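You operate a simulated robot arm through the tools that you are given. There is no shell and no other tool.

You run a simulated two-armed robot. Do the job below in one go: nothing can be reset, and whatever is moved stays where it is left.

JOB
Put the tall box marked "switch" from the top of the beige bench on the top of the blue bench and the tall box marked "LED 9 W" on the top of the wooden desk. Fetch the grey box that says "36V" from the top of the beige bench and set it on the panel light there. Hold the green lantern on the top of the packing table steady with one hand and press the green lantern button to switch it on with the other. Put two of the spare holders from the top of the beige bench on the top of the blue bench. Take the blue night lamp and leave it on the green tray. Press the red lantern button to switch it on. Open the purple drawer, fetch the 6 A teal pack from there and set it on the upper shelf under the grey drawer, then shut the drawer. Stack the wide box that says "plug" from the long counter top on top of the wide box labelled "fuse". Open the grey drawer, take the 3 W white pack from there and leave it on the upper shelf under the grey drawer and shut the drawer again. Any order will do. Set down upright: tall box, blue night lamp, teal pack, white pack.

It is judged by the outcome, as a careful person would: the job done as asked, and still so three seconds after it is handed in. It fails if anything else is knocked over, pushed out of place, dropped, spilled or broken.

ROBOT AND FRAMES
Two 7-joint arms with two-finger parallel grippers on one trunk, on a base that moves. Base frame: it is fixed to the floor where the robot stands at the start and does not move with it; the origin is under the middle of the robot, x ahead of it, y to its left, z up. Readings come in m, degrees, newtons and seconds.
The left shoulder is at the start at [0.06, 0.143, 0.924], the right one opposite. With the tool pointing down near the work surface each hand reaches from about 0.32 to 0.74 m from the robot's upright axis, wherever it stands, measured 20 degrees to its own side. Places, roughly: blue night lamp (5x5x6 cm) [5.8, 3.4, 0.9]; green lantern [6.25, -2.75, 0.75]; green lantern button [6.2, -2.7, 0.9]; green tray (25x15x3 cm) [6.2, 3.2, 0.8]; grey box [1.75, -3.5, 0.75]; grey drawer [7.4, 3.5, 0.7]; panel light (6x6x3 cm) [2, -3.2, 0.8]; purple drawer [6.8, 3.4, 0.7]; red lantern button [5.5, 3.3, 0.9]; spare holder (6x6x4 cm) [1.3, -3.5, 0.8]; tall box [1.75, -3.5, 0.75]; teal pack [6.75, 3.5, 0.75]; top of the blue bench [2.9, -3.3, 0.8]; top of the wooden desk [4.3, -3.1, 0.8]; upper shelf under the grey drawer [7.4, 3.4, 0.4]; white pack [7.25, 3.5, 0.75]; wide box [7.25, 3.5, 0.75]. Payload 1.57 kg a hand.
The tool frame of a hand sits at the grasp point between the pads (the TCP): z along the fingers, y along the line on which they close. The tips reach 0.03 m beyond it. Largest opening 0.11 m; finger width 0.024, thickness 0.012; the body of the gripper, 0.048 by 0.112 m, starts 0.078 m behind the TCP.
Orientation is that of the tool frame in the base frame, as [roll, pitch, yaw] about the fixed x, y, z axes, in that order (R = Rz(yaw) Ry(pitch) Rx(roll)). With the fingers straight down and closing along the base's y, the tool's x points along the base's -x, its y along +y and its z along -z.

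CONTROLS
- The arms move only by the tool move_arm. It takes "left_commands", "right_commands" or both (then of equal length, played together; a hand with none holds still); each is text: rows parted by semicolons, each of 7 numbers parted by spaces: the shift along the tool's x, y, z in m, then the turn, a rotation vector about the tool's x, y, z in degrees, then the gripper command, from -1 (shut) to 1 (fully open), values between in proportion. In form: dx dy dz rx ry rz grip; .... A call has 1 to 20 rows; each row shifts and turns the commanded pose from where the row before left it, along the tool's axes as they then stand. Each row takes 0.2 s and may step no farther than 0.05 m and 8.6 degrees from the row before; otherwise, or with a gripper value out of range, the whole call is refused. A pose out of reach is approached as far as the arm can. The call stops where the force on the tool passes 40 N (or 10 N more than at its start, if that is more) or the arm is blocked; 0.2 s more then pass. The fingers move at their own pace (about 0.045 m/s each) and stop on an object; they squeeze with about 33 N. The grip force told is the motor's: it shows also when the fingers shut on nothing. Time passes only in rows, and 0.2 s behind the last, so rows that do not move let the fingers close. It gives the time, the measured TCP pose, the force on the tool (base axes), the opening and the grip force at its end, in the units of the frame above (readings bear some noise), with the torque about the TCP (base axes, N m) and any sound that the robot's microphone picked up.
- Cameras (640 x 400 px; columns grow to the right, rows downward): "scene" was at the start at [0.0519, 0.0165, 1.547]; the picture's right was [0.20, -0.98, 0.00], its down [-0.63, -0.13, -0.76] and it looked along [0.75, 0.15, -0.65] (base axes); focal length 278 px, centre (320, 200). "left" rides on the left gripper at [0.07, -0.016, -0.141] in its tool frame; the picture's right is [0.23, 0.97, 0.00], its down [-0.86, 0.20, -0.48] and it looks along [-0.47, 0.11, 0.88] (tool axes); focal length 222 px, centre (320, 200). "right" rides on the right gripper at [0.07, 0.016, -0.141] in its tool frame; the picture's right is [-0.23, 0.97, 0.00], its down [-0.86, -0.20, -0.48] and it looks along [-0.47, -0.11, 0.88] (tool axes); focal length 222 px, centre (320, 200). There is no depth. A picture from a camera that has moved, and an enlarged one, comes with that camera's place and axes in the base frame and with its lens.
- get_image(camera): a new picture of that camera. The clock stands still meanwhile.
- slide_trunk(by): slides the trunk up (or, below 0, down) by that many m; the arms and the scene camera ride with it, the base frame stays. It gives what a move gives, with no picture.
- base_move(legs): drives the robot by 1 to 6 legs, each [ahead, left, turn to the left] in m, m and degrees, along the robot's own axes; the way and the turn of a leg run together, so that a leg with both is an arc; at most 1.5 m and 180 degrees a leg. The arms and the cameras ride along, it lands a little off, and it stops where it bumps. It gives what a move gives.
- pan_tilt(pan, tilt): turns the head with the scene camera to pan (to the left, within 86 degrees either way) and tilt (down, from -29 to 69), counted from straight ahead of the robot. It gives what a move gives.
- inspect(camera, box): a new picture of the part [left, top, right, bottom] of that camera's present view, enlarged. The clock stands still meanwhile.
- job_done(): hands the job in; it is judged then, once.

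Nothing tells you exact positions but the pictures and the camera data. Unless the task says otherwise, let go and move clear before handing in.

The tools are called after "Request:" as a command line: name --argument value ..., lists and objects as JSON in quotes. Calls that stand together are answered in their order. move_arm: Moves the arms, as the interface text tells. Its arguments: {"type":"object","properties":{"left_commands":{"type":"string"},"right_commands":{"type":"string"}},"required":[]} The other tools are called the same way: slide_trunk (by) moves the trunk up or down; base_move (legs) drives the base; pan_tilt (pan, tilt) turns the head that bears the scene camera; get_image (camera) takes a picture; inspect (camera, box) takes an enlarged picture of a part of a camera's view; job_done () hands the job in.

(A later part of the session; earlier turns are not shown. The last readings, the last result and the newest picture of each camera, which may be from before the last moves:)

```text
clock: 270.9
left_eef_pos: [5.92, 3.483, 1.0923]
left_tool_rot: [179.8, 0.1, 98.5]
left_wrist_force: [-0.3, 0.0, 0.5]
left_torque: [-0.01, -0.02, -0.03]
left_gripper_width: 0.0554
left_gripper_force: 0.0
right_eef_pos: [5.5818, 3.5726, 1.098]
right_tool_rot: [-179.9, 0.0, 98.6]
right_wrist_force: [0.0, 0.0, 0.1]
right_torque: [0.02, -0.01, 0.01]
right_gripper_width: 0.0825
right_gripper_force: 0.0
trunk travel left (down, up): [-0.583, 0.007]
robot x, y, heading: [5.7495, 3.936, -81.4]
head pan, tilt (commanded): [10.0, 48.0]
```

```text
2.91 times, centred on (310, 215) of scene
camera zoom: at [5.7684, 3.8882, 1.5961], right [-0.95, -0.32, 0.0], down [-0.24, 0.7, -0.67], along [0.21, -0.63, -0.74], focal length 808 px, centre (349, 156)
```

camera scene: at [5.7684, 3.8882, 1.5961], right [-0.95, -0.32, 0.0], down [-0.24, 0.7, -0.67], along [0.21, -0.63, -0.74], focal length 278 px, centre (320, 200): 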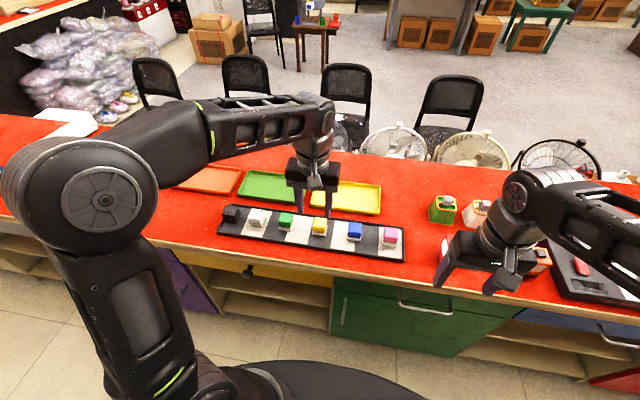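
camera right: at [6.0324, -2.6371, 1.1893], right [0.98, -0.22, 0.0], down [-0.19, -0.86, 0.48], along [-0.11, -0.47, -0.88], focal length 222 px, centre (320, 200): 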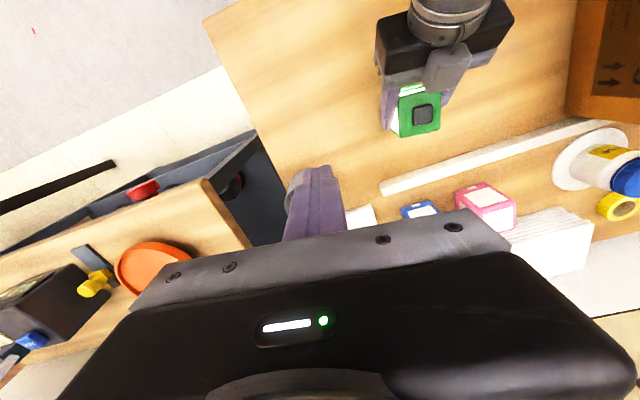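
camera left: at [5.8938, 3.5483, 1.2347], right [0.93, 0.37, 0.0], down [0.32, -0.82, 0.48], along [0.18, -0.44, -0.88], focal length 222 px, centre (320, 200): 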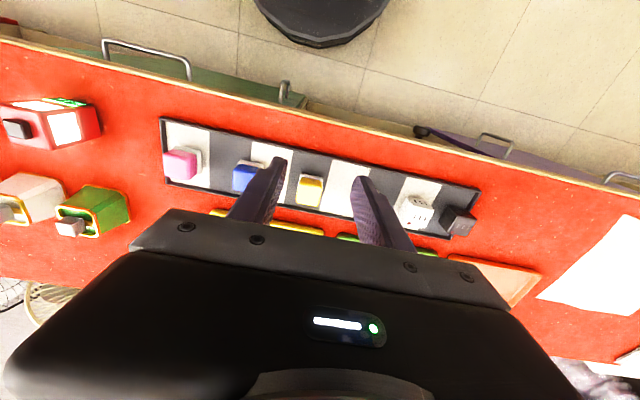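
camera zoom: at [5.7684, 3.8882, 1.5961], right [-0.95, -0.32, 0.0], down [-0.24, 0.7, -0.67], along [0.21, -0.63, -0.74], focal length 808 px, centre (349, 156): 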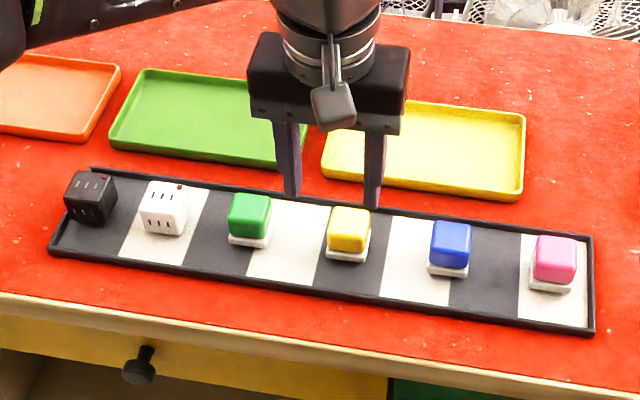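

The blue lamp is on the striped board at about (5.83,3.37). I bring the left hand above it.

Request:
move_arm --left_commands "-0.0246 -0.0264 0.026 0 0 0 0.4; -0.0246 -0.0264 0.026 0 0 0 0.4; -0.0246 -0.0264 0.026 0 0 0 0.4; -0.0246 -0.0264 0.026 0 0 0 0.4; 0 0 0 0 0 0 0.4"

Request:
get_image --camera "left"

Request:
inspect --camera "scene" --box '[260, 150, 420, 270]'

```text
clock: 272.1
left_eef_pos: [5.8298, 3.3704, 0.9862]
left_tool_rot: [179.9, 0.0, 98.5]
left_wrist_force: [0.5, 0.6, -0.2]
left_torque: [0.03, 0.03, 0.0]
left_gripper_width: 0.077
left_gripper_force: 0.1
right_eef_pos: [5.5817, 3.5763, 1.0969]
right_tool_rot: [180.0, 0.1, 98.6]
right_wrist_force: [0.1, -0.2, 0.4]
right_torque: [-0.03, 0.01, -0.02]
right_gripper_width: 0.0827
right_gripper_force: 0.1
trunk travel left (down, up): [-0.583, 0.007]
robot x, y, heading: [5.748, 3.9362, -81.5]
head pan, tilt (commanded): [10.0, 48.0]
```

```text
taken
camera left: at [5.8026, 3.436, 1.1299], right [0.93, 0.37, 0.0], down [0.32, -0.82, 0.48], along [0.18, -0.45, -0.88], focal length 222 px, centre (320, 200)
```

left: 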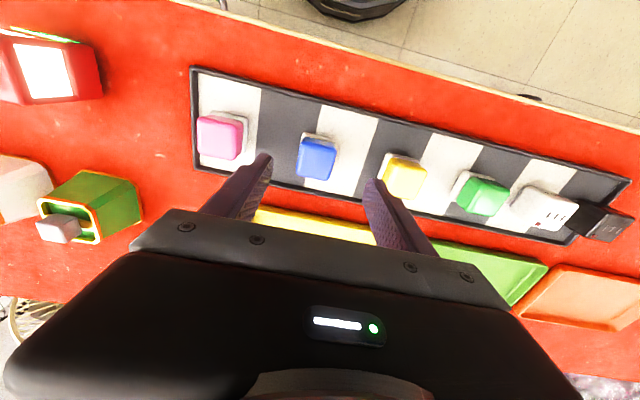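

```text
3.33 times, centred on (340, 210) of scene
camera zoom: at [5.7689, 3.8888, 1.5961], right [-0.95, -0.32, 0.0], down [-0.24, 0.7, -0.67], along [0.21, -0.63, -0.74], focal length 926 px, centre (253, 167)
```

zoom: 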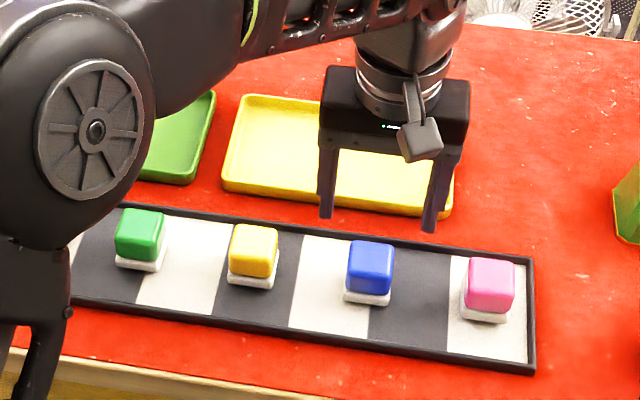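

Request:
move_arm --left_commands "-0.004 -0.002 0.03 0 0 0 0.4; 0 0 0.035 0 0 0 0.4; 0 0 0.025 0 0 0 0.4; 0 0 0 0 0 0 0.4"

Request:
get_image --camera "left"

Request:
inspect --camera "scene" --box '[300, 190, 400, 265]'

```text
clock: 273.1
left_eef_pos: [5.8301, 3.3658, 0.8981]
left_tool_rot: [-180.0, 0.0, 98.6]
left_wrist_force: [0.3, -0.2, 0.4]
left_torque: [0.03, -0.02, -0.01]
left_gripper_width: 0.0769
left_gripper_force: 0.1
right_eef_pos: [5.5814, 3.5736, 1.0962]
right_tool_rot: [-180.0, -0.1, 98.7]
right_wrist_force: [-0.3, 0.5, -0.5]
right_torque: [0.0, -0.01, 0.0]
right_gripper_width: 0.0823
right_gripper_force: 0.0
trunk travel left (down, up): [-0.583, 0.007]
robot x, y, heading: [5.7486, 3.9337, -81.5]
head pan, tilt (commanded): [10.0, 48.0]
```

```text
taken
camera left: at [5.8037, 3.4316, 1.0413], right [0.93, 0.37, 0.0], down [0.32, -0.82, 0.48], along [0.18, -0.44, -0.88], focal length 222 px, centre (320, 200)
```

left: 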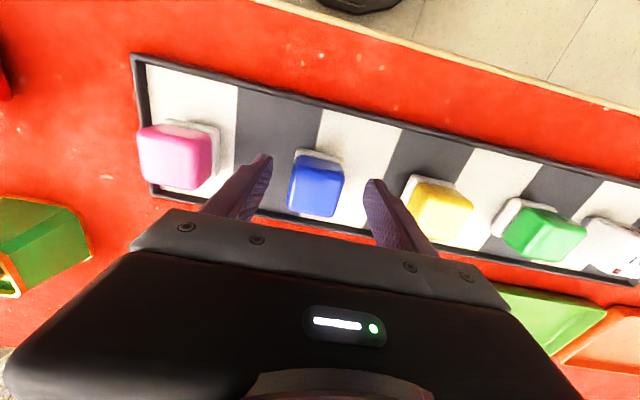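

```text
5.33 times, centred on (350, 228) of scene
camera zoom: at [5.7685, 3.8884, 1.5961], right [-0.95, -0.32, 0.0], down [-0.24, 0.7, -0.67], along [0.21, -0.63, -0.74], focal length 1482 px, centre (160, 53)
```

zoom: 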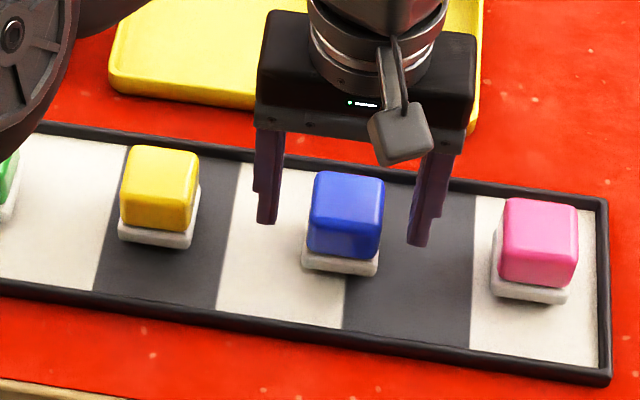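

Request:
move_arm --left_commands "0.003 -0.003 0.008 0 0 0 0.4; 0 0 0.006 0 0 0 0.4; 0 0 0 0 0 0 0; 0 0 0 0 0 0 -0.4; 0 0 0 0 0 0 -1; 0 0 0 0 0 0 -1; 0 0 0 0 0 0 -1"

Request:
get_image --camera "left"

Request:
inspect --camera "scene" --box '[300, 190, 400, 265]'

```text
clock: 274.6
left_eef_pos: [5.8274, 3.3675, 0.884]
left_tool_rot: [-179.9, 0.0, 98.5]
left_wrist_force: [0.3, -0.5, -0.2]
left_torque: [-0.01, 0.0, 0.03]
left_gripper_width: 0.0432
left_gripper_force: 33.6
right_eef_pos: [5.5817, 3.5741, 1.0967]
right_tool_rot: [-179.9, 0.0, 98.6]
right_wrist_force: [0.3, -0.3, -1.1]
right_torque: [-0.01, -0.01, 0.0]
right_gripper_width: 0.0826
right_gripper_force: 0.0
trunk travel left (down, up): [-0.583, 0.007]
robot x, y, heading: [5.7506, 3.9345, -81.4]
head pan, tilt (commanded): [10.0, 48.0]
```

```text
taken
camera left: at [5.8005, 3.4341, 1.0269], right [0.93, 0.37, 0.0], down [0.32, -0.82, 0.48], along [0.18, -0.44, -0.88], focal length 222 px, centre (320, 200)
```

left: 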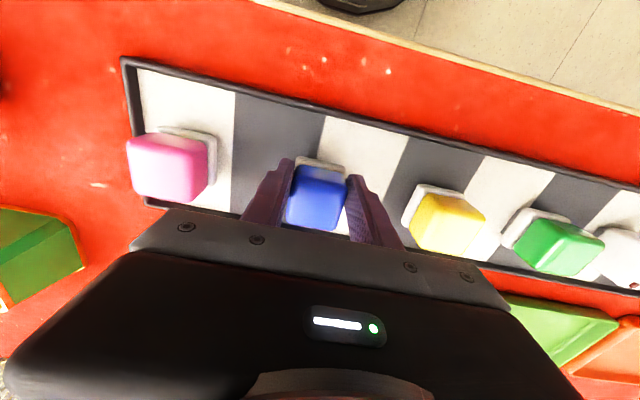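

```text
5.33 times, centred on (350, 228) of scene
camera zoom: at [5.7686, 3.8882, 1.5961], right [-0.95, -0.32, 0.0], down [-0.24, 0.7, -0.67], along [0.21, -0.63, -0.74], focal length 1482 px, centre (160, 53)
```

zoom: 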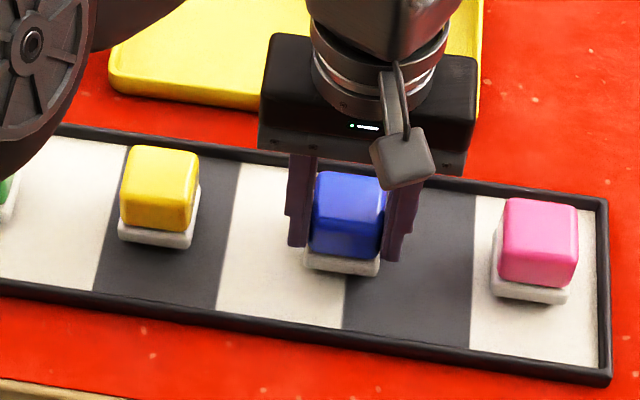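

The blue lamp is gripped. I lift it and shift the base left and closer for the green tray (centre ≈ (6.16,3.24)).

Request:
move_arm --left_commands "0 0 -0.01 0 0 0 -1; 0 0 -0.03 0 0 0 -1; 0 0 -0.045 0 0 0 -1; 0 0 -0.045 0 0 0 -1; 0 0 -0.02 0 0 0 -1; 0 0 0 0 0 0 -1"

Request:
base_move --legs '[[0.1, 0.38, -0.7]]'

Request:
get_image --camera "scene"

Request:
get_image --camera "left"

```text
clock: 276.1
left_eef_pos: [5.8257, 3.3675, 1.0347]
left_tool_rot: [-180.0, 0.1, 98.6]
left_wrist_force: [0.2, 0.2, -0.7]
left_torque: [0.02, 0.04, -0.03]
left_gripper_width: 0.0431
left_gripper_force: 33.3
right_eef_pos: [5.581, 3.5738, 1.097]
right_tool_rot: [-180.0, 0.0, 98.6]
right_wrist_force: [-0.1, -0.2, -0.3]
right_torque: [0.03, -0.01, -0.01]
right_gripper_width: 0.0826
right_gripper_force: 0.1
trunk travel left (down, up): [-0.583, 0.007]
robot x, y, heading: [5.7487, 3.9333, -81.4]
head pan, tilt (commanded): [10.0, 48.0]
```

```text
clock: 278.5
left_eef_pos: [6.2122, 3.3234, 1.0344]
left_tool_rot: [180.0, 0.0, 98.0]
left_wrist_force: [-0.5, -0.8, -0.4]
left_torque: [0.02, 0.02, 0.0]
left_gripper_width: 0.0429
left_gripper_force: 33.3
right_eef_pos: [5.9703, 3.5325, 1.097]
right_tool_rot: [180.0, 0.0, 98.2]
right_wrist_force: [0.3, 0.1, -0.3]
right_torque: [-0.07, 0.02, -0.01]
right_gripper_width: 0.0827
right_gripper_force: 0.1
trunk travel left (down, up): [-0.583, 0.007]
robot x, y, heading: [6.1386, 3.8894, -82.2]
head pan, tilt (commanded): [10.0, 48.0]
```

```text
taken
camera scene: at [6.1602, 3.8445, 1.596], right [-0.95, -0.31, 0.0], down [-0.23, 0.71, -0.67], along [0.21, -0.64, -0.74], focal length 278 px, centre (320, 200)
```

scene: 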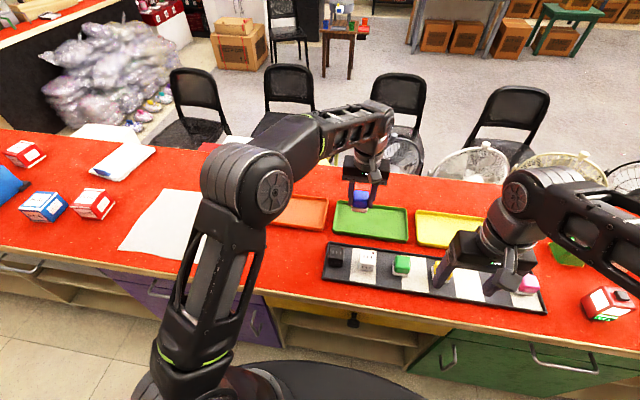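

```text
taken
camera left: at [6.1863, 3.3897, 1.1768], right [0.93, 0.36, 0.0], down [0.32, -0.82, 0.48], along [0.17, -0.45, -0.88], focal length 222 px, centre (320, 200)
```

left: 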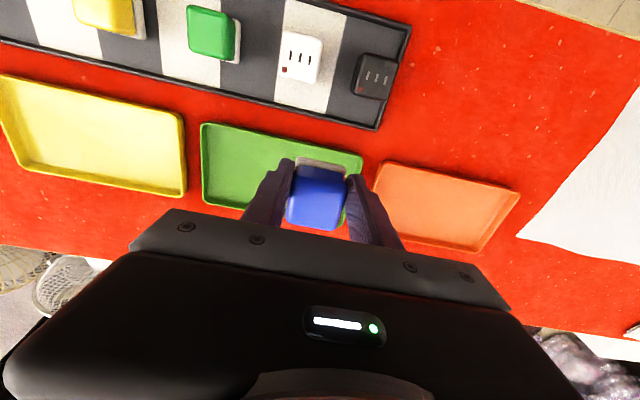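

Tray centre refined to (6.172,3.243). I move over it and descend partially.

Request:
move_arm --left_commands "-0.037 -0.0254 0 0 0 0 -1; -0.037 -0.0254 0 0 0 0 -1; 0 0 0.04 0 0 0 -1; 0 0 0.04 0 0 0 -1; 0 0 0.035 0 0 0 -1; 0 0 0 0 0 0 -1"

Request:
get_image --camera "left"

Request:
inspect --camera "scene" --box '[310, 150, 450, 270]'

```text
clock: 279.9
left_eef_pos: [6.1914, 3.2833, 0.9191]
left_tool_rot: [179.9, 0.0, 98.0]
left_wrist_force: [-0.1, -0.1, -0.3]
left_torque: [0.02, -0.01, 0.01]
left_gripper_width: 0.043
left_gripper_force: 33.1
left hand out of reach, approached as far as the arm can: row 2
right_eef_pos: [5.9688, 3.5324, 1.097]
right_tool_rot: [-180.0, 0.0, 98.1]
right_wrist_force: [0.4, -0.4, -0.3]
right_torque: [0.0, 0.0, 0.0]
right_gripper_width: 0.0826
right_gripper_force: 0.0
trunk travel left (down, up): [-0.583, 0.007]
robot x, y, heading: [6.1399, 3.8939, -82.3]
head pan, tilt (commanded): [10.0, 48.0]
```

```text
taken
camera left: at [6.1654, 3.3496, 1.0613], right [0.93, 0.36, 0.0], down [0.32, -0.82, 0.48], along [0.17, -0.45, -0.88], focal length 222 px, centre (320, 200)
```

left: 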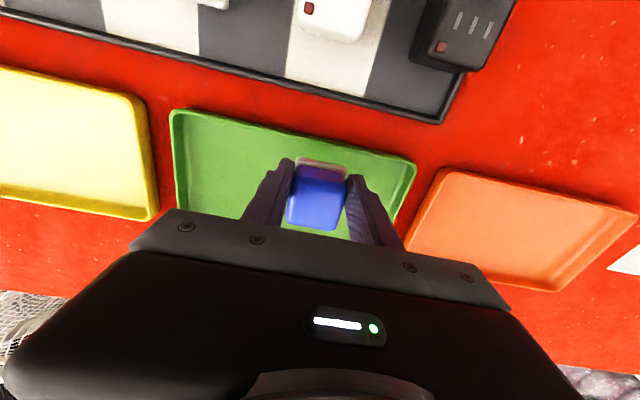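

```text
3.33 times, centred on (380, 210) of scene
camera zoom: at [6.1592, 3.8451, 1.5961], right [-0.95, -0.31, 0.0], down [-0.23, 0.71, -0.67], along [0.21, -0.64, -0.74], focal length 926 px, centre (120, 167)
```

zoom: 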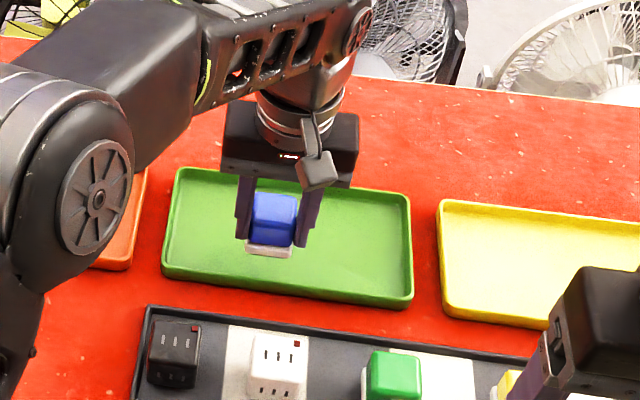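

I'm a bit short; at this lower height I can reach 4 cm further, so I correct to the tray centre.

Request:
move_arm --left_commands "-0.02 -0.012 -0.006 0 0 0 -1; -0.017 -0.0124 0 0 0 0 -1; 0 0 0 0 0 0 -1"

Request:
get_image --camera "left"

Request:
inspect --camera "scene" --box '[310, 150, 450, 270]'

```text
clock: 280.7
left_eef_pos: [6.1719, 3.2445, 0.9254]
left_tool_rot: [-179.9, -0.1, 98.1]
left_wrist_force: [-0.4, 0.7, -0.7]
left_torque: [-0.01, -0.01, 0.03]
left_gripper_width: 0.0431
left_gripper_force: 32.8
right_eef_pos: [5.9687, 3.532, 1.0976]
right_tool_rot: [179.9, 0.0, 98.1]
right_wrist_force: [-0.2, 0.7, 0.9]
right_torque: [0.01, -0.01, -0.01]
right_gripper_width: 0.0825
right_gripper_force: 0.0
trunk travel left (down, up): [-0.583, 0.007]
robot x, y, heading: [6.1434, 3.8907, -82.1]
head pan, tilt (commanded): [10.0, 48.0]
```

```text
taken
camera left: at [6.146, 3.3109, 1.0677], right [0.93, 0.36, 0.0], down [0.32, -0.82, 0.48], along [0.17, -0.45, -0.88], focal length 222 px, centre (320, 200)
```

left: 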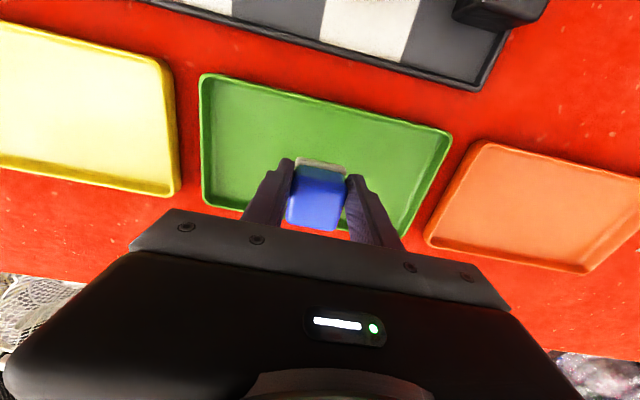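

```text
3.33 times, centred on (380, 210) of scene
camera zoom: at [6.1593, 3.845, 1.5961], right [-0.95, -0.31, 0.0], down [-0.23, 0.71, -0.67], along [0.21, -0.64, -0.74], focal length 926 px, centre (120, 167)
```

zoom: 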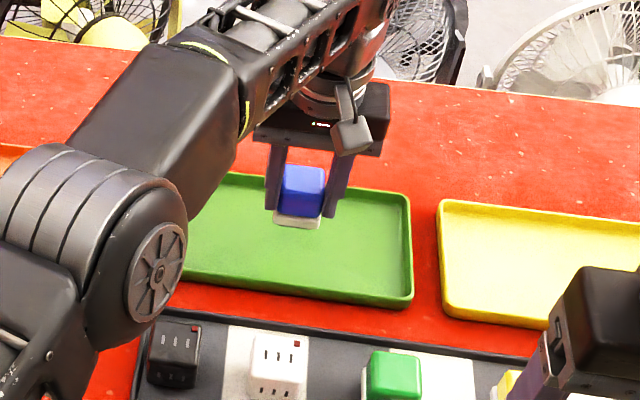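

Centred over the tray now. Lower to contact.

Request:
move_arm --left_commands "0 0 0.02 0 0 0 -1; 0 0 0.01 0 0 0 -1; 0 0 0 0 0 0 -1"

Request:
move_arm --left_commands "0 0 0.004 0 0 0 -1; 0 0 0 0 0 0 -1"

Request:
move_arm --left_commands "0 0 0.004 0 0 0 -1; 0 0 0 0 0 0 -1"

```text
clock: 281.5
left_eef_pos: [6.1721, 3.2435, 0.897]
left_tool_rot: [179.9, 0.1, 98.0]
left_wrist_force: [0.6, 0.4, 0.0]
left_torque: [-0.01, -0.02, -0.01]
left_gripper_width: 0.043
left_gripper_force: 32.9
right_eef_pos: [5.9679, 3.5322, 1.0979]
right_tool_rot: [180.0, 0.0, 98.2]
right_wrist_force: [-0.2, -0.7, 0.4]
right_torque: [0.01, 0.03, 0.02]
right_gripper_width: 0.0827
right_gripper_force: 0.1
trunk travel left (down, up): [-0.583, 0.007]
robot x, y, heading: [6.1389, 3.889, -82.1]
head pan, tilt (commanded): [10.0, 48.0]
```

```text
clock: 282.1
left_eef_pos: [6.1729, 3.2426, 0.8927]
left_tool_rot: [-180.0, 0.0, 98.0]
left_wrist_force: [-0.2, -0.6, -1.6]
left_torque: [0.01, -0.01, -0.04]
left_gripper_width: 0.0429
left_gripper_force: 32.6
right_eef_pos: [5.9688, 3.531, 1.0967]
right_tool_rot: [180.0, 0.0, 98.1]
right_wrist_force: [-0.2, -0.4, 0.5]
right_torque: [0.0, 0.01, -0.01]
right_gripper_width: 0.0826
right_gripper_force: 0.1
trunk travel left (down, up): [-0.583, 0.007]
robot x, y, heading: [6.1385, 3.8919, -82.2]
head pan, tilt (commanded): [10.0, 48.0]
```

```text
clock: 282.7
left_eef_pos: [6.1721, 3.2436, 0.8866]
left_tool_rot: [180.0, 0.1, 98.0]
left_wrist_force: [0.7, -0.1, 0.2]
left_torque: [-0.02, 0.05, 0.02]
left_gripper_width: 0.0428
left_gripper_force: 32.9
right_eef_pos: [5.969, 3.5326, 1.0962]
right_tool_rot: [180.0, 0.0, 98.1]
right_wrist_force: [-0.3, -0.4, -0.1]
right_torque: [0.0, -0.01, -0.02]
right_gripper_width: 0.0825
right_gripper_force: 0.1
trunk travel left (down, up): [-0.583, 0.007]
robot x, y, heading: [6.1384, 3.8907, -82.1]
head pan, tilt (commanded): [10.0, 48.0]
```

Request:
move_arm --left_commands "0 0 0.003 0 0 0 -1; 0 0 0 0 0 0 -1"

Request:
move_arm --left_commands "0 0 0.003 0 0 0 -1; 0 0 0 0 0 0 -1"

Request:
inspect --camera "scene" --box '[330, 180, 430, 255]'

```text
clock: 283.3
left_eef_pos: [6.1711, 3.2432, 0.8827]
left_tool_rot: [-180.0, -0.1, 97.9]
left_wrist_force: [0.3, -0.1, -0.5]
left_torque: [-0.03, 0.04, 0.01]
left_gripper_width: 0.043
left_gripper_force: 33.2
right_eef_pos: [5.9695, 3.5315, 1.0976]
right_tool_rot: [180.0, 0.0, 98.1]
right_wrist_force: [-0.5, -0.6, -0.7]
right_torque: [0.01, 0.0, -0.03]
right_gripper_width: 0.0826
right_gripper_force: 0.0
trunk travel left (down, up): [-0.583, 0.007]
robot x, y, heading: [6.141, 3.8938, -81.8]
head pan, tilt (commanded): [10.0, 48.0]
```

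```text
clock: 283.9
left_eef_pos: [6.1706, 3.2449, 0.8823]
left_tool_rot: [180.0, 0.2, 98.0]
left_wrist_force: [1.7, -0.1, 9.1]
left_torque: [-0.06, -0.1, 0.05]
left_gripper_width: 0.0432
left_gripper_force: 33.5
right_eef_pos: [5.9695, 3.5329, 1.0973]
right_tool_rot: [-180.0, 0.0, 98.1]
right_wrist_force: [-0.3, 0.5, -0.7]
right_torque: [0.03, 0.02, -0.02]
right_gripper_width: 0.0825
right_gripper_force: 0.1
trunk travel left (down, up): [-0.583, 0.007]
robot x, y, heading: [6.1417, 3.8894, -82.1]
head pan, tilt (commanded): [10.0, 48.0]
```

```text
5.33 times, centred on (380, 218) of scene
camera zoom: at [6.1593, 3.8456, 1.5963], right [-0.95, -0.31, 0.0], down [-0.23, 0.71, -0.67], along [0.21, -0.64, -0.74], focal length 1482 px, centre (0, 107)
```

zoom: 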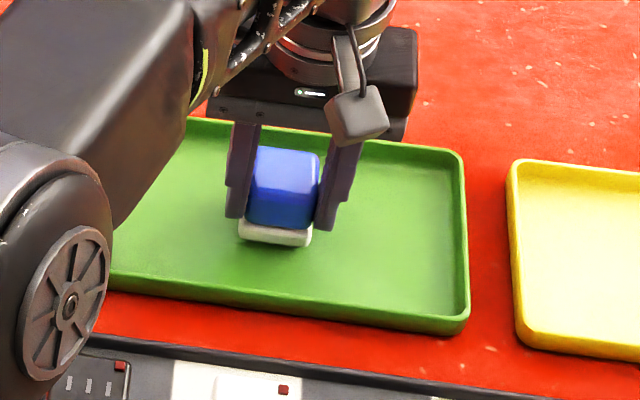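

Contact felt; the lamp sits on the green tray. Release and lift.

Request:
move_arm --left_commands "0 0 -0.001 0 0 0 -0.1; 0 0 0 0 0 0 0.2; 0 0 0 0 0 0 0.3; 0 0 -0.02 0 0 0 0.3; 0 0 -0.04 0 0 0 0.3; 0 0 -0.045 0 0 0 0.3; 0.03 0 -0.03 0 0 0 0.3; 0.04 0.01 -0.02 0 0 0 0.3; 0.04 0.01 -0.02 0 0 0 0.3; 0.04 0.01 -0.01 0 0 0 0.3; 0 0 0 0 0 0 0.3"

Request:
get_image --camera "scene"

Request:
inspect --camera "scene" --box '[310, 170, 450, 270]'

```text
clock: 286.3
left_eef_pos: [6.1825, 3.3996, 1.0339]
left_tool_rot: [179.9, 0.0, 98.0]
left_wrist_force: [0.6, 0.1, -0.5]
left_torque: [0.0, 0.0, 0.01]
left_gripper_width: 0.0716
left_gripper_force: 0.1
left hand out of reach, approached as far as the arm can: row 6
right_eef_pos: [5.9688, 3.5308, 1.0963]
right_tool_rot: [180.0, 0.0, 98.1]
right_wrist_force: [0.0, -0.2, -0.2]
right_torque: [0.01, -0.03, 0.0]
right_gripper_width: 0.0825
right_gripper_force: 0.0
trunk travel left (down, up): [-0.583, 0.007]
robot x, y, heading: [6.1437, 3.8921, -82.1]
head pan, tilt (commanded): [10.0, 48.0]
```

```text
taken
camera scene: at [6.1588, 3.844, 1.596], right [-0.95, -0.31, 0.0], down [-0.23, 0.71, -0.67], along [0.21, -0.64, -0.74], focal length 278 px, centre (320, 200)
```

scene: 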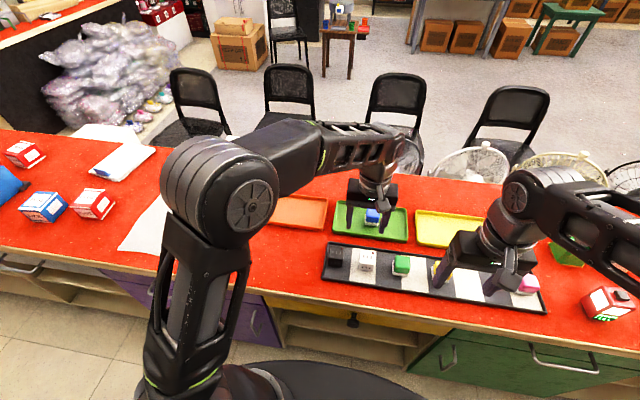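

```text
4.00 times, centred on (380, 220) of scene
camera zoom: at [6.1588, 3.844, 1.596], right [-0.95, -0.31, 0.0], down [-0.23, 0.71, -0.67], along [0.21, -0.64, -0.74], focal length 1111 px, centre (80, 120)
```

zoom: 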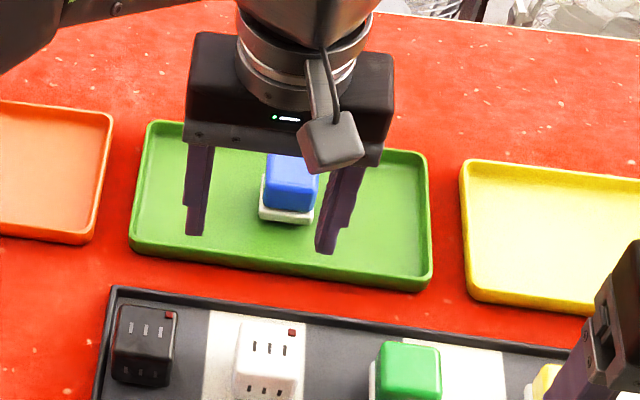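

The lamp stands on the green tray. Next I move left along the counter to the wide boxes and drawers.

Request:
base_move --legs '[[-0.08, 0.45, 0], [0, 0.4, 0]]'

Request:
pan_tilt --pan 0 --tilt 48

Request:
get_image --camera "scene"

Request:
pan_tilt --pan 40 --tilt 45

Request:
get_image --camera "scene"

```text
clock: 291.2
left_eef_pos: [7.0223, 3.6011, 1.034]
left_tool_rot: [-180.0, 0.0, 98.3]
left_wrist_force: [-0.5, 1.1, 0.3]
left_torque: [0.05, 0.01, 0.0]
left_gripper_width: 0.0713
left_gripper_force: 0.0
right_eef_pos: [6.8087, 3.7318, 1.0973]
right_tool_rot: [180.0, 0.0, 98.5]
right_wrist_force: [-0.1, 0.2, 0.7]
right_torque: [0.02, 0.0, -0.02]
right_gripper_width: 0.0826
right_gripper_force: 0.0
trunk travel left (down, up): [-0.583, 0.007]
robot x, y, heading: [6.9765, 4.0928, -81.5]
head pan, tilt (commanded): [10.0, 48.0]
```

```text
clock: 291.9
left_eef_pos: [7.0208, 3.6013, 1.0352]
left_tool_rot: [-180.0, 0.0, 98.4]
left_wrist_force: [0.8, -0.3, 0.5]
left_torque: [-0.02, 0.01, -0.04]
left_gripper_width: 0.0714
left_gripper_force: 0.1
right_eef_pos: [6.8061, 3.7318, 1.0968]
right_tool_rot: [179.9, 0.0, 98.4]
right_wrist_force: [-0.5, 0.7, -0.3]
right_torque: [0.0, 0.0, 0.0]
right_gripper_width: 0.0825
right_gripper_force: 0.0
trunk travel left (down, up): [-0.583, 0.007]
robot x, y, heading: [6.9763, 4.093, -81.5]
head pan, tilt (commanded): [0.0, 48.0]
```

```text
taken
camera scene: at [6.9818, 4.0424, 1.5961], right [-0.99, -0.15, 0.0], down [-0.11, 0.74, -0.67], along [0.1, -0.66, -0.74], focal length 278 px, centre (320, 200)
```

scene: 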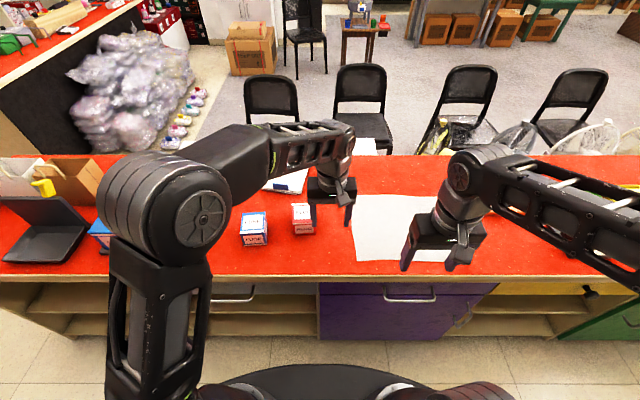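

```text
clock: 293.0
left_eef_pos: [7.0206, 3.6009, 1.0343]
left_tool_rot: [179.9, -0.1, 98.4]
left_wrist_force: [0.2, -0.9, -0.4]
left_torque: [-0.01, -0.01, 0.01]
left_gripper_width: 0.0716
left_gripper_force: 0.0
right_eef_pos: [6.808, 3.7307, 1.098]
right_tool_rot: [179.9, 0.0, 98.4]
right_wrist_force: [0.0, 0.3, -0.1]
right_torque: [0.0, -0.03, 0.01]
right_gripper_width: 0.0824
right_gripper_force: 0.1
trunk travel left (down, up): [-0.583, 0.007]
robot x, y, heading: [6.9755, 4.092, -81.6]
head pan, tilt (commanded): [40.0, 45.0]
```

```text
taken
camera scene: at [7.0311, 4.0663, 1.6003], right [-0.67, -0.75, 0.0], down [-0.53, 0.47, -0.71], along [0.53, -0.47, -0.71], focal length 278 px, centre (320, 200)
```

scene: 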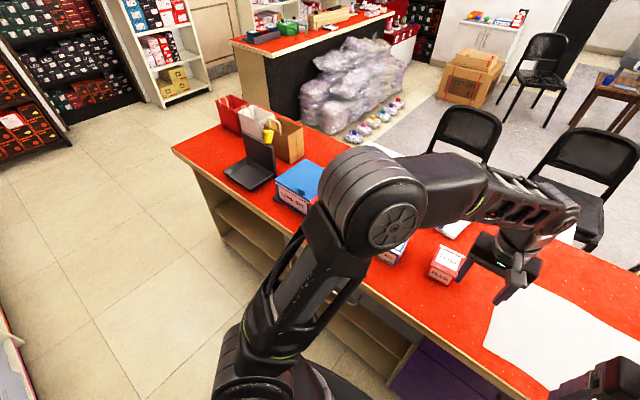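

Request:
pan_tilt --pan 0 --tilt 48

Request:
inspect --camera "scene" --box '[220, 160, 360, 270]'

Request:
inspect --camera "scene" --box '[200, 250, 500, 400]'

Request:
get_image --camera "left"

```text
clock: 294.0
left_eef_pos: [7.0215, 3.6014, 1.0337]
left_tool_rot: [179.9, 0.1, 98.4]
left_wrist_force: [0.2, -1.4, -1.1]
left_torque: [-0.02, 0.0, -0.01]
left_gripper_width: 0.0715
left_gripper_force: 0.1
right_eef_pos: [6.8075, 3.7314, 1.0974]
right_tool_rot: [179.9, 0.0, 98.4]
right_wrist_force: [-0.8, 0.2, -0.3]
right_torque: [0.01, 0.0, 0.0]
right_gripper_width: 0.0826
right_gripper_force: 0.0
trunk travel left (down, up): [-0.583, 0.007]
robot x, y, heading: [6.9763, 4.0899, -81.8]
head pan, tilt (commanded): [0.0, 48.0]
```

```text
3.64 times, centred on (290, 215) of scene
camera zoom: at [6.9819, 4.0424, 1.5961], right [-0.99, -0.15, 0.0], down [-0.11, 0.74, -0.67], along [0.1, -0.66, -0.74], focal length 1010 px, centre (429, 146)
```

zoom: 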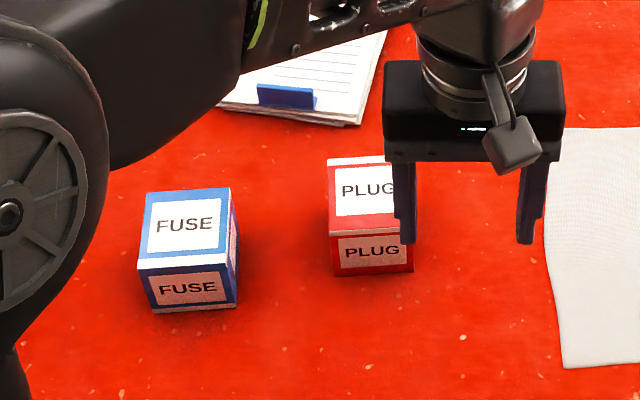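

```text
2.13 times, centred on (350, 325) of scene
camera zoom: at [6.9819, 4.0424, 1.5961], right [-0.99, -0.15, 0.0], down [-0.11, 0.74, -0.67], along [0.1, -0.66, -0.74], focal length 593 px, centre (256, -67)
```

zoom: 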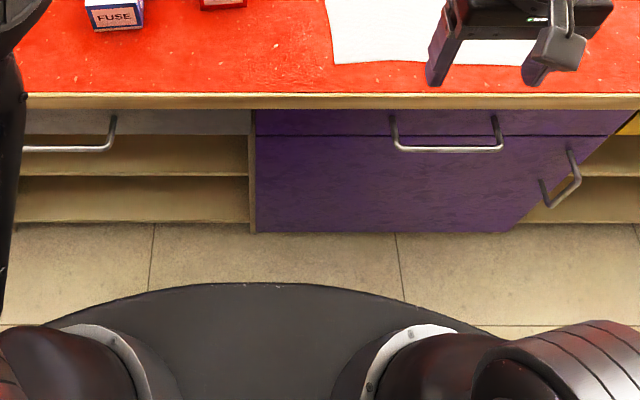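

```text
taken
camera left: at [6.9946, 3.6673, 1.177], right [0.93, 0.37, 0.0], down [0.32, -0.82, 0.48], along [0.18, -0.44, -0.88], focal length 222 px, centre (320, 200)
```

left: 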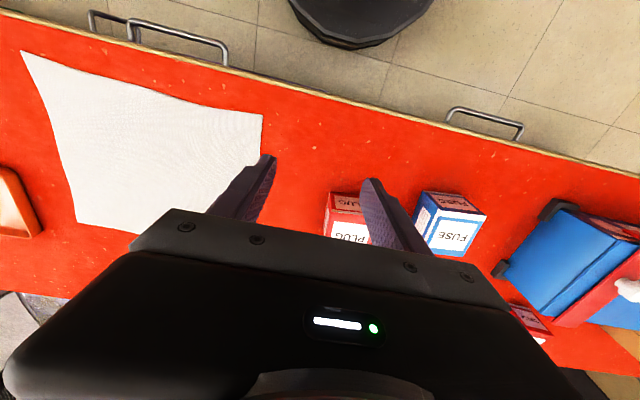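

PLUG (red/white) is at about (7.117,3.493) and FUSE (blue/white) at (7.26,3.554), both turned ~13°. The left hand goes above PLUG, fully open.

Request:
move_arm --left_commands "-0.0303 0.0197 0 0 0 0 1; -0.0303 0.0197 0 0 0 0 1; -0.0303 0.0197 0 0 0 0 1; -0.0303 0.0197 0.01 0 0 0 1; 0 0 0 0 0 -4.6 1; 0 0 0 0 0 0 1"

Request:
get_image --camera "left"

Request:
inspect --camera "scene" --box '[220, 160, 360, 270]'

```text
clock: 295.4
left_eef_pos: [7.1163, 3.4926, 1.0229]
left_tool_rot: [180.0, 0.0, 103.0]
left_wrist_force: [0.5, -0.6, -0.2]
left_torque: [0.05, 0.02, -0.03]
left_gripper_width: 0.1101
left_gripper_force: 0.1
right_eef_pos: [6.8088, 3.7316, 1.0971]
right_tool_rot: [179.9, 0.0, 98.4]
right_wrist_force: [0.3, 0.2, 0.1]
right_torque: [0.03, 0.0, 0.04]
right_gripper_width: 0.0823
right_gripper_force: 0.0
trunk travel left (down, up): [-0.583, 0.007]
robot x, y, heading: [6.9776, 4.0891, -81.7]
head pan, tilt (commanded): [0.0, 48.0]
```

```text
taken
camera left: at [7.0855, 3.5562, 1.1661], right [0.9, 0.44, 0.0], down [0.39, -0.79, 0.48], along [0.21, -0.43, -0.88], focal length 222 px, centre (320, 200)
```

left: 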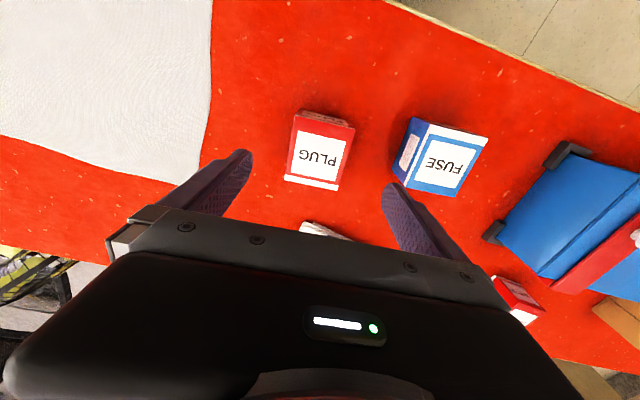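

```text
3.64 times, centred on (290, 215) of scene
camera zoom: at [6.9821, 4.0419, 1.596], right [-0.99, -0.15, 0.0], down [-0.11, 0.74, -0.67], along [0.1, -0.66, -0.74], focal length 1010 px, centre (429, 146)
```

zoom: 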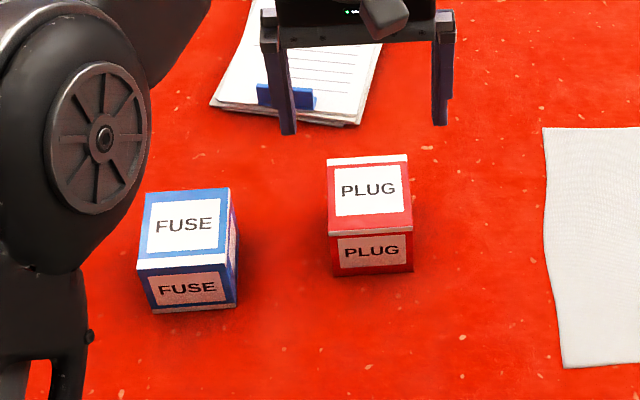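

Request:
move_arm --left_commands "-0.007 0 0.04 0 0 0 1; 0 0 0.045 0 0 0 1; 0 0 0.035 0 0 0 1; 0 0 0 0 0 0 1"

Request:
get_image --camera "left"

Request:
inspect --camera "scene" --box '[220, 160, 360, 270]'

```text
clock: 296.4
left_eef_pos: [7.118, 3.4845, 0.9031]
left_tool_rot: [179.8, -0.1, 103.1]
left_wrist_force: [0.4, 0.3, -0.6]
left_torque: [-0.01, -0.02, 0.03]
left_gripper_width: 0.1102
left_gripper_force: 0.1
right_eef_pos: [6.8078, 3.732, 1.0972]
right_tool_rot: [-180.0, 0.0, 98.4]
right_wrist_force: [-0.1, 0.1, 0.1]
right_torque: [-0.04, 0.0, 0.0]
right_gripper_width: 0.0825
right_gripper_force: 0.0
trunk travel left (down, up): [-0.583, 0.007]
robot x, y, heading: [6.9746, 4.0942, -81.4]
head pan, tilt (commanded): [0.0, 48.0]
```

```text
taken
camera left: at [7.0864, 3.55, 1.0466], right [0.9, 0.44, 0.0], down [0.39, -0.79, 0.48], along [0.21, -0.43, -0.88], focal length 222 px, centre (320, 200)
```

left: 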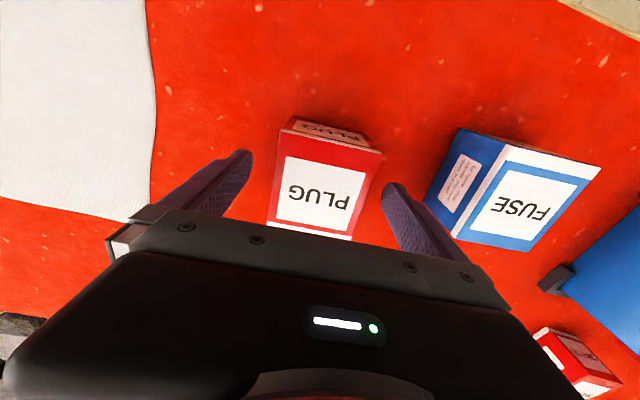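

```text
3.64 times, centred on (290, 215) of scene
camera zoom: at [6.9818, 4.0428, 1.5961], right [-0.99, -0.15, 0.0], down [-0.11, 0.74, -0.67], along [0.1, -0.66, -0.74], focal length 1010 px, centre (429, 146)
```

zoom: 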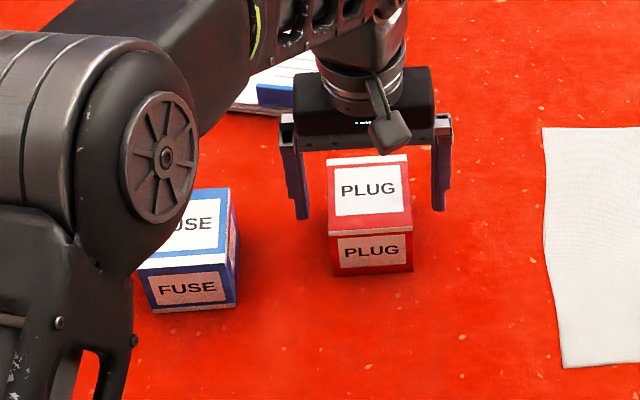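

Request:
move_arm --left_commands "0 0 0.015 0 0 0 1; 0 0 0.008 0 0 0 1; 0 0 0 0 0 0 0.6; 0 0 0 0 0 0 0.2; 0 0 0 0 0 0 -0.3; 0 0 0 0 0 0 -1; 0 0 0 0 0 0 -1"

Request:
get_image --camera "left"

```text
clock: 298.0
left_eef_pos: [7.1186, 3.484, 0.8816]
left_tool_rot: [179.9, 0.1, 103.0]
left_wrist_force: [0.5, 0.1, -0.6]
left_torque: [-0.09, -0.06, 0.04]
left_gripper_width: 0.0746
left_gripper_force: 33.4
right_eef_pos: [6.8075, 3.7312, 1.0959]
right_tool_rot: [180.0, 0.0, 98.4]
right_wrist_force: [0.0, 0.0, 0.0]
right_torque: [0.0, 0.0, -0.02]
right_gripper_width: 0.0825
right_gripper_force: 0.1
trunk travel left (down, up): [-0.583, 0.007]
robot x, y, heading: [6.9725, 4.0906, -81.5]
head pan, tilt (commanded): [0.0, 48.0]
```

```text
taken
camera left: at [7.0863, 3.5491, 1.0238], right [0.9, 0.44, 0.0], down [0.39, -0.79, 0.48], along [0.21, -0.43, -0.88], focal length 222 px, centre (320, 200)
```

left: 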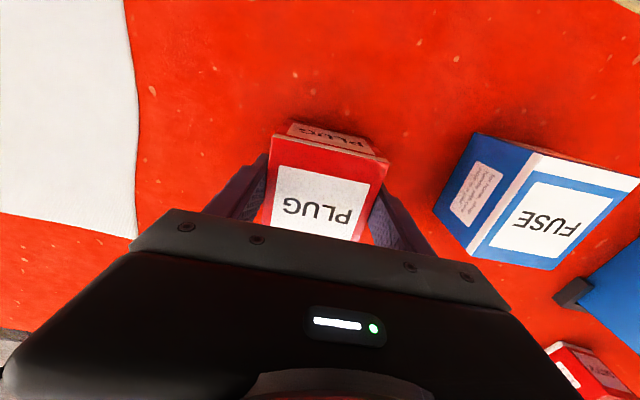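

PLUG gripped (7.5 cm wide). I lift and carry it over the FUSE box.

Request:
move_arm --left_commands "0 0 -0.02 0 0 0 -1; 0 0 -0.045 0 0 0 -1; 0 0 -0.045 0 0 0 -1; 0 0 -0.02 0 0 0 -1; 0.0082 0.0365 0 0 0 0 -1; 0.0082 0.0365 0 0 0 0 -1; 0.0082 0.0365 0 0 0 0 -1; 0 0 0 0 0 0 -1"

Request:
get_image --camera "left"

Request:
inspect --camera "scene" --box '[220, 160, 360, 270]'

```text
clock: 299.8
left_eef_pos: [7.2205, 3.5347, 1.0136]
left_tool_rot: [179.8, 0.1, 102.9]
left_wrist_force: [0.0, 0.3, -1.4]
left_torque: [0.01, -0.03, -0.02]
left_gripper_width: 0.0748
left_gripper_force: 33.3
right_eef_pos: [6.8069, 3.731, 1.097]
right_tool_rot: [-179.9, 0.0, 98.4]
right_wrist_force: [0.5, -0.2, 0.8]
right_torque: [0.01, -0.03, 0.0]
right_gripper_width: 0.0829
right_gripper_force: 0.1
trunk travel left (down, up): [-0.583, 0.007]
robot x, y, heading: [6.9777, 4.0879, -81.5]
head pan, tilt (commanded): [0.0, 48.0]
```

```text
taken
camera left: at [7.1874, 3.5994, 1.1551], right [0.9, 0.44, 0.0], down [0.39, -0.79, 0.48], along [0.21, -0.43, -0.88], focal length 222 px, centre (320, 200)
```

left: 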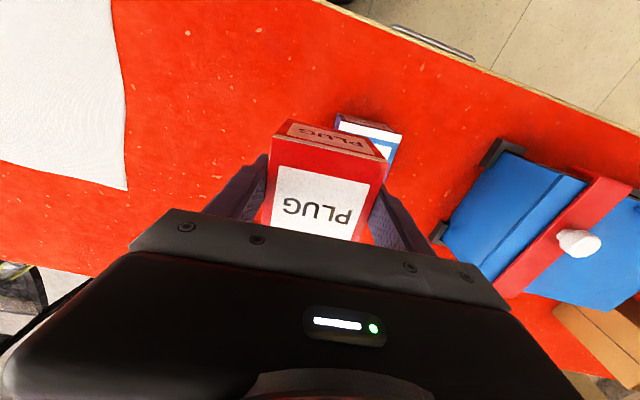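

```text
3.64 times, centred on (290, 215) of scene
camera zoom: at [6.9812, 4.0418, 1.596], right [-0.99, -0.15, 0.0], down [-0.11, 0.74, -0.67], along [0.1, -0.66, -0.74], focal length 1010 px, centre (429, 146)
```

zoom: 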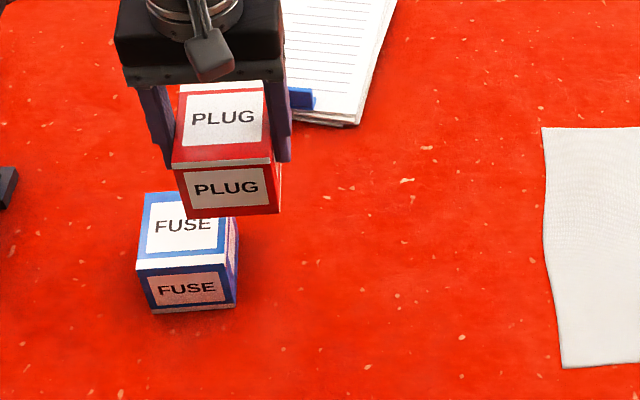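

Request:
move_arm --left_commands "0.0056 0.0424 0 0 0 0 -1; 0 0 0.03 0 0 0 -1; 0 0 0 0 0 0 -1"

Request:
get_image --camera "left"

Request:
inspect --camera "scene" --box '[220, 180, 300, 250]'

```text
clock: 300.6
left_eef_pos: [7.2602, 3.5496, 0.9821]
left_tool_rot: [-179.9, 0.0, 103.0]
left_wrist_force: [-0.2, -0.1, -0.9]
left_torque: [-0.04, 0.03, 0.05]
left_gripper_width: 0.0746
left_gripper_force: 32.7
right_eef_pos: [6.8079, 3.7324, 1.0964]
right_tool_rot: [-180.0, 0.0, 98.5]
right_wrist_force: [0.2, -0.1, 0.3]
right_torque: [-0.03, 0.03, 0.01]
right_gripper_width: 0.0825
right_gripper_force: 0.1
trunk travel left (down, up): [-0.583, 0.007]
robot x, y, heading: [6.9754, 4.0923, -81.8]
head pan, tilt (commanded): [0.0, 48.0]
```

```text
taken
camera left: at [7.2281, 3.6126, 1.1247], right [0.9, 0.44, 0.0], down [0.39, -0.79, 0.48], along [0.21, -0.43, -0.88], focal length 222 px, centre (320, 200)
```

left: 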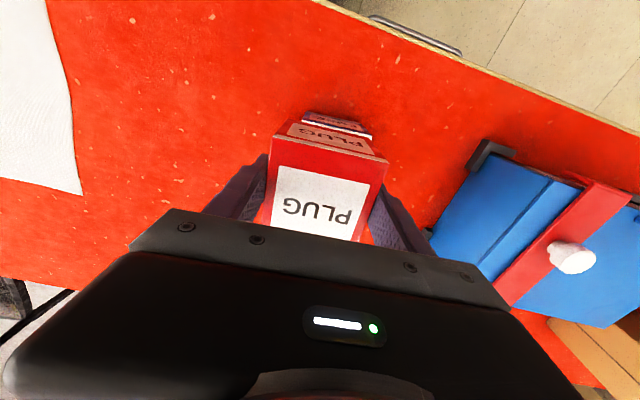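

```text
5.71 times, centred on (260, 215) of scene
camera zoom: at [6.9823, 4.043, 1.5961], right [-0.99, -0.15, 0.0], down [-0.11, 0.73, -0.67], along [0.1, -0.66, -0.74], focal length 1588 px, centre (663, 114)
```

zoom: 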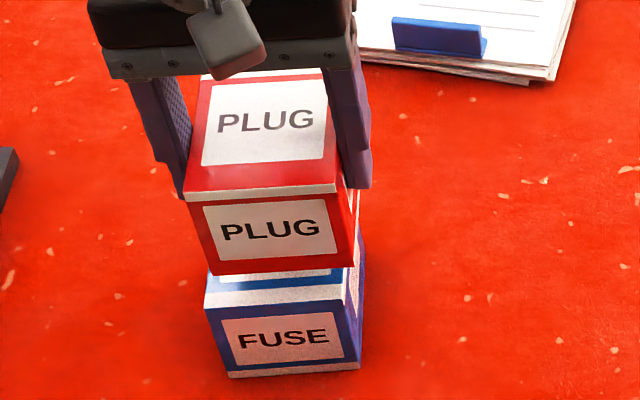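

PLUG needs about 9 mm more to the left; I correct and lower onto FUSE.

Request:
move_arm --left_commands "0.001 0.009 0 0 0 0 -1; 0 0 0.015 0 0 0 -1; 0 0 0.008 0 0 0 -1; 0 0 0 0 0 0 -1"

Request:
get_image --camera "left"

Request:
inspect --camera "scene" --box '[220, 180, 300, 250]'

```text
clock: 301.6
left_eef_pos: [7.2669, 3.551, 0.9567]
left_tool_rot: [179.9, 0.0, 102.9]
left_wrist_force: [0.1, 0.2, -1.3]
left_torque: [0.0, 0.01, 0.01]
left_gripper_width: 0.0747
left_gripper_force: 33.0
right_eef_pos: [6.8075, 3.7309, 1.0962]
right_tool_rot: [179.8, 0.0, 98.4]
right_wrist_force: [-0.8, 0.5, -0.2]
right_torque: [-0.01, 0.0, -0.01]
right_gripper_width: 0.0826
right_gripper_force: 0.1
trunk travel left (down, up): [-0.583, 0.007]
robot x, y, heading: [6.9777, 4.0908, -81.7]
head pan, tilt (commanded): [0.0, 48.0]
```

```text
taken
camera left: at [7.2359, 3.615, 1.1007], right [0.9, 0.44, 0.0], down [0.39, -0.79, 0.48], along [0.21, -0.43, -0.88], focal length 222 px, centre (320, 200)
```

left: 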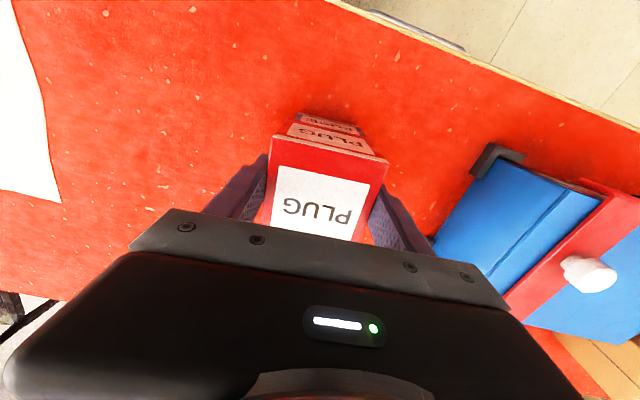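

```text
5.71 times, centred on (260, 215) of scene
camera zoom: at [6.9819, 4.0421, 1.5961], right [-0.99, -0.15, 0.0], down [-0.11, 0.74, -0.67], along [0.1, -0.66, -0.74], focal length 1588 px, centre (663, 114)
```

zoom: 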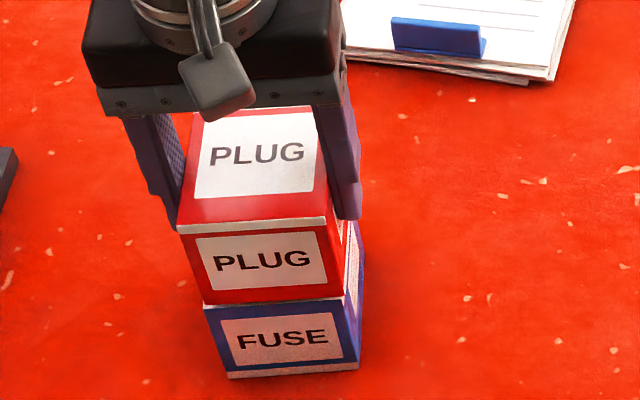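

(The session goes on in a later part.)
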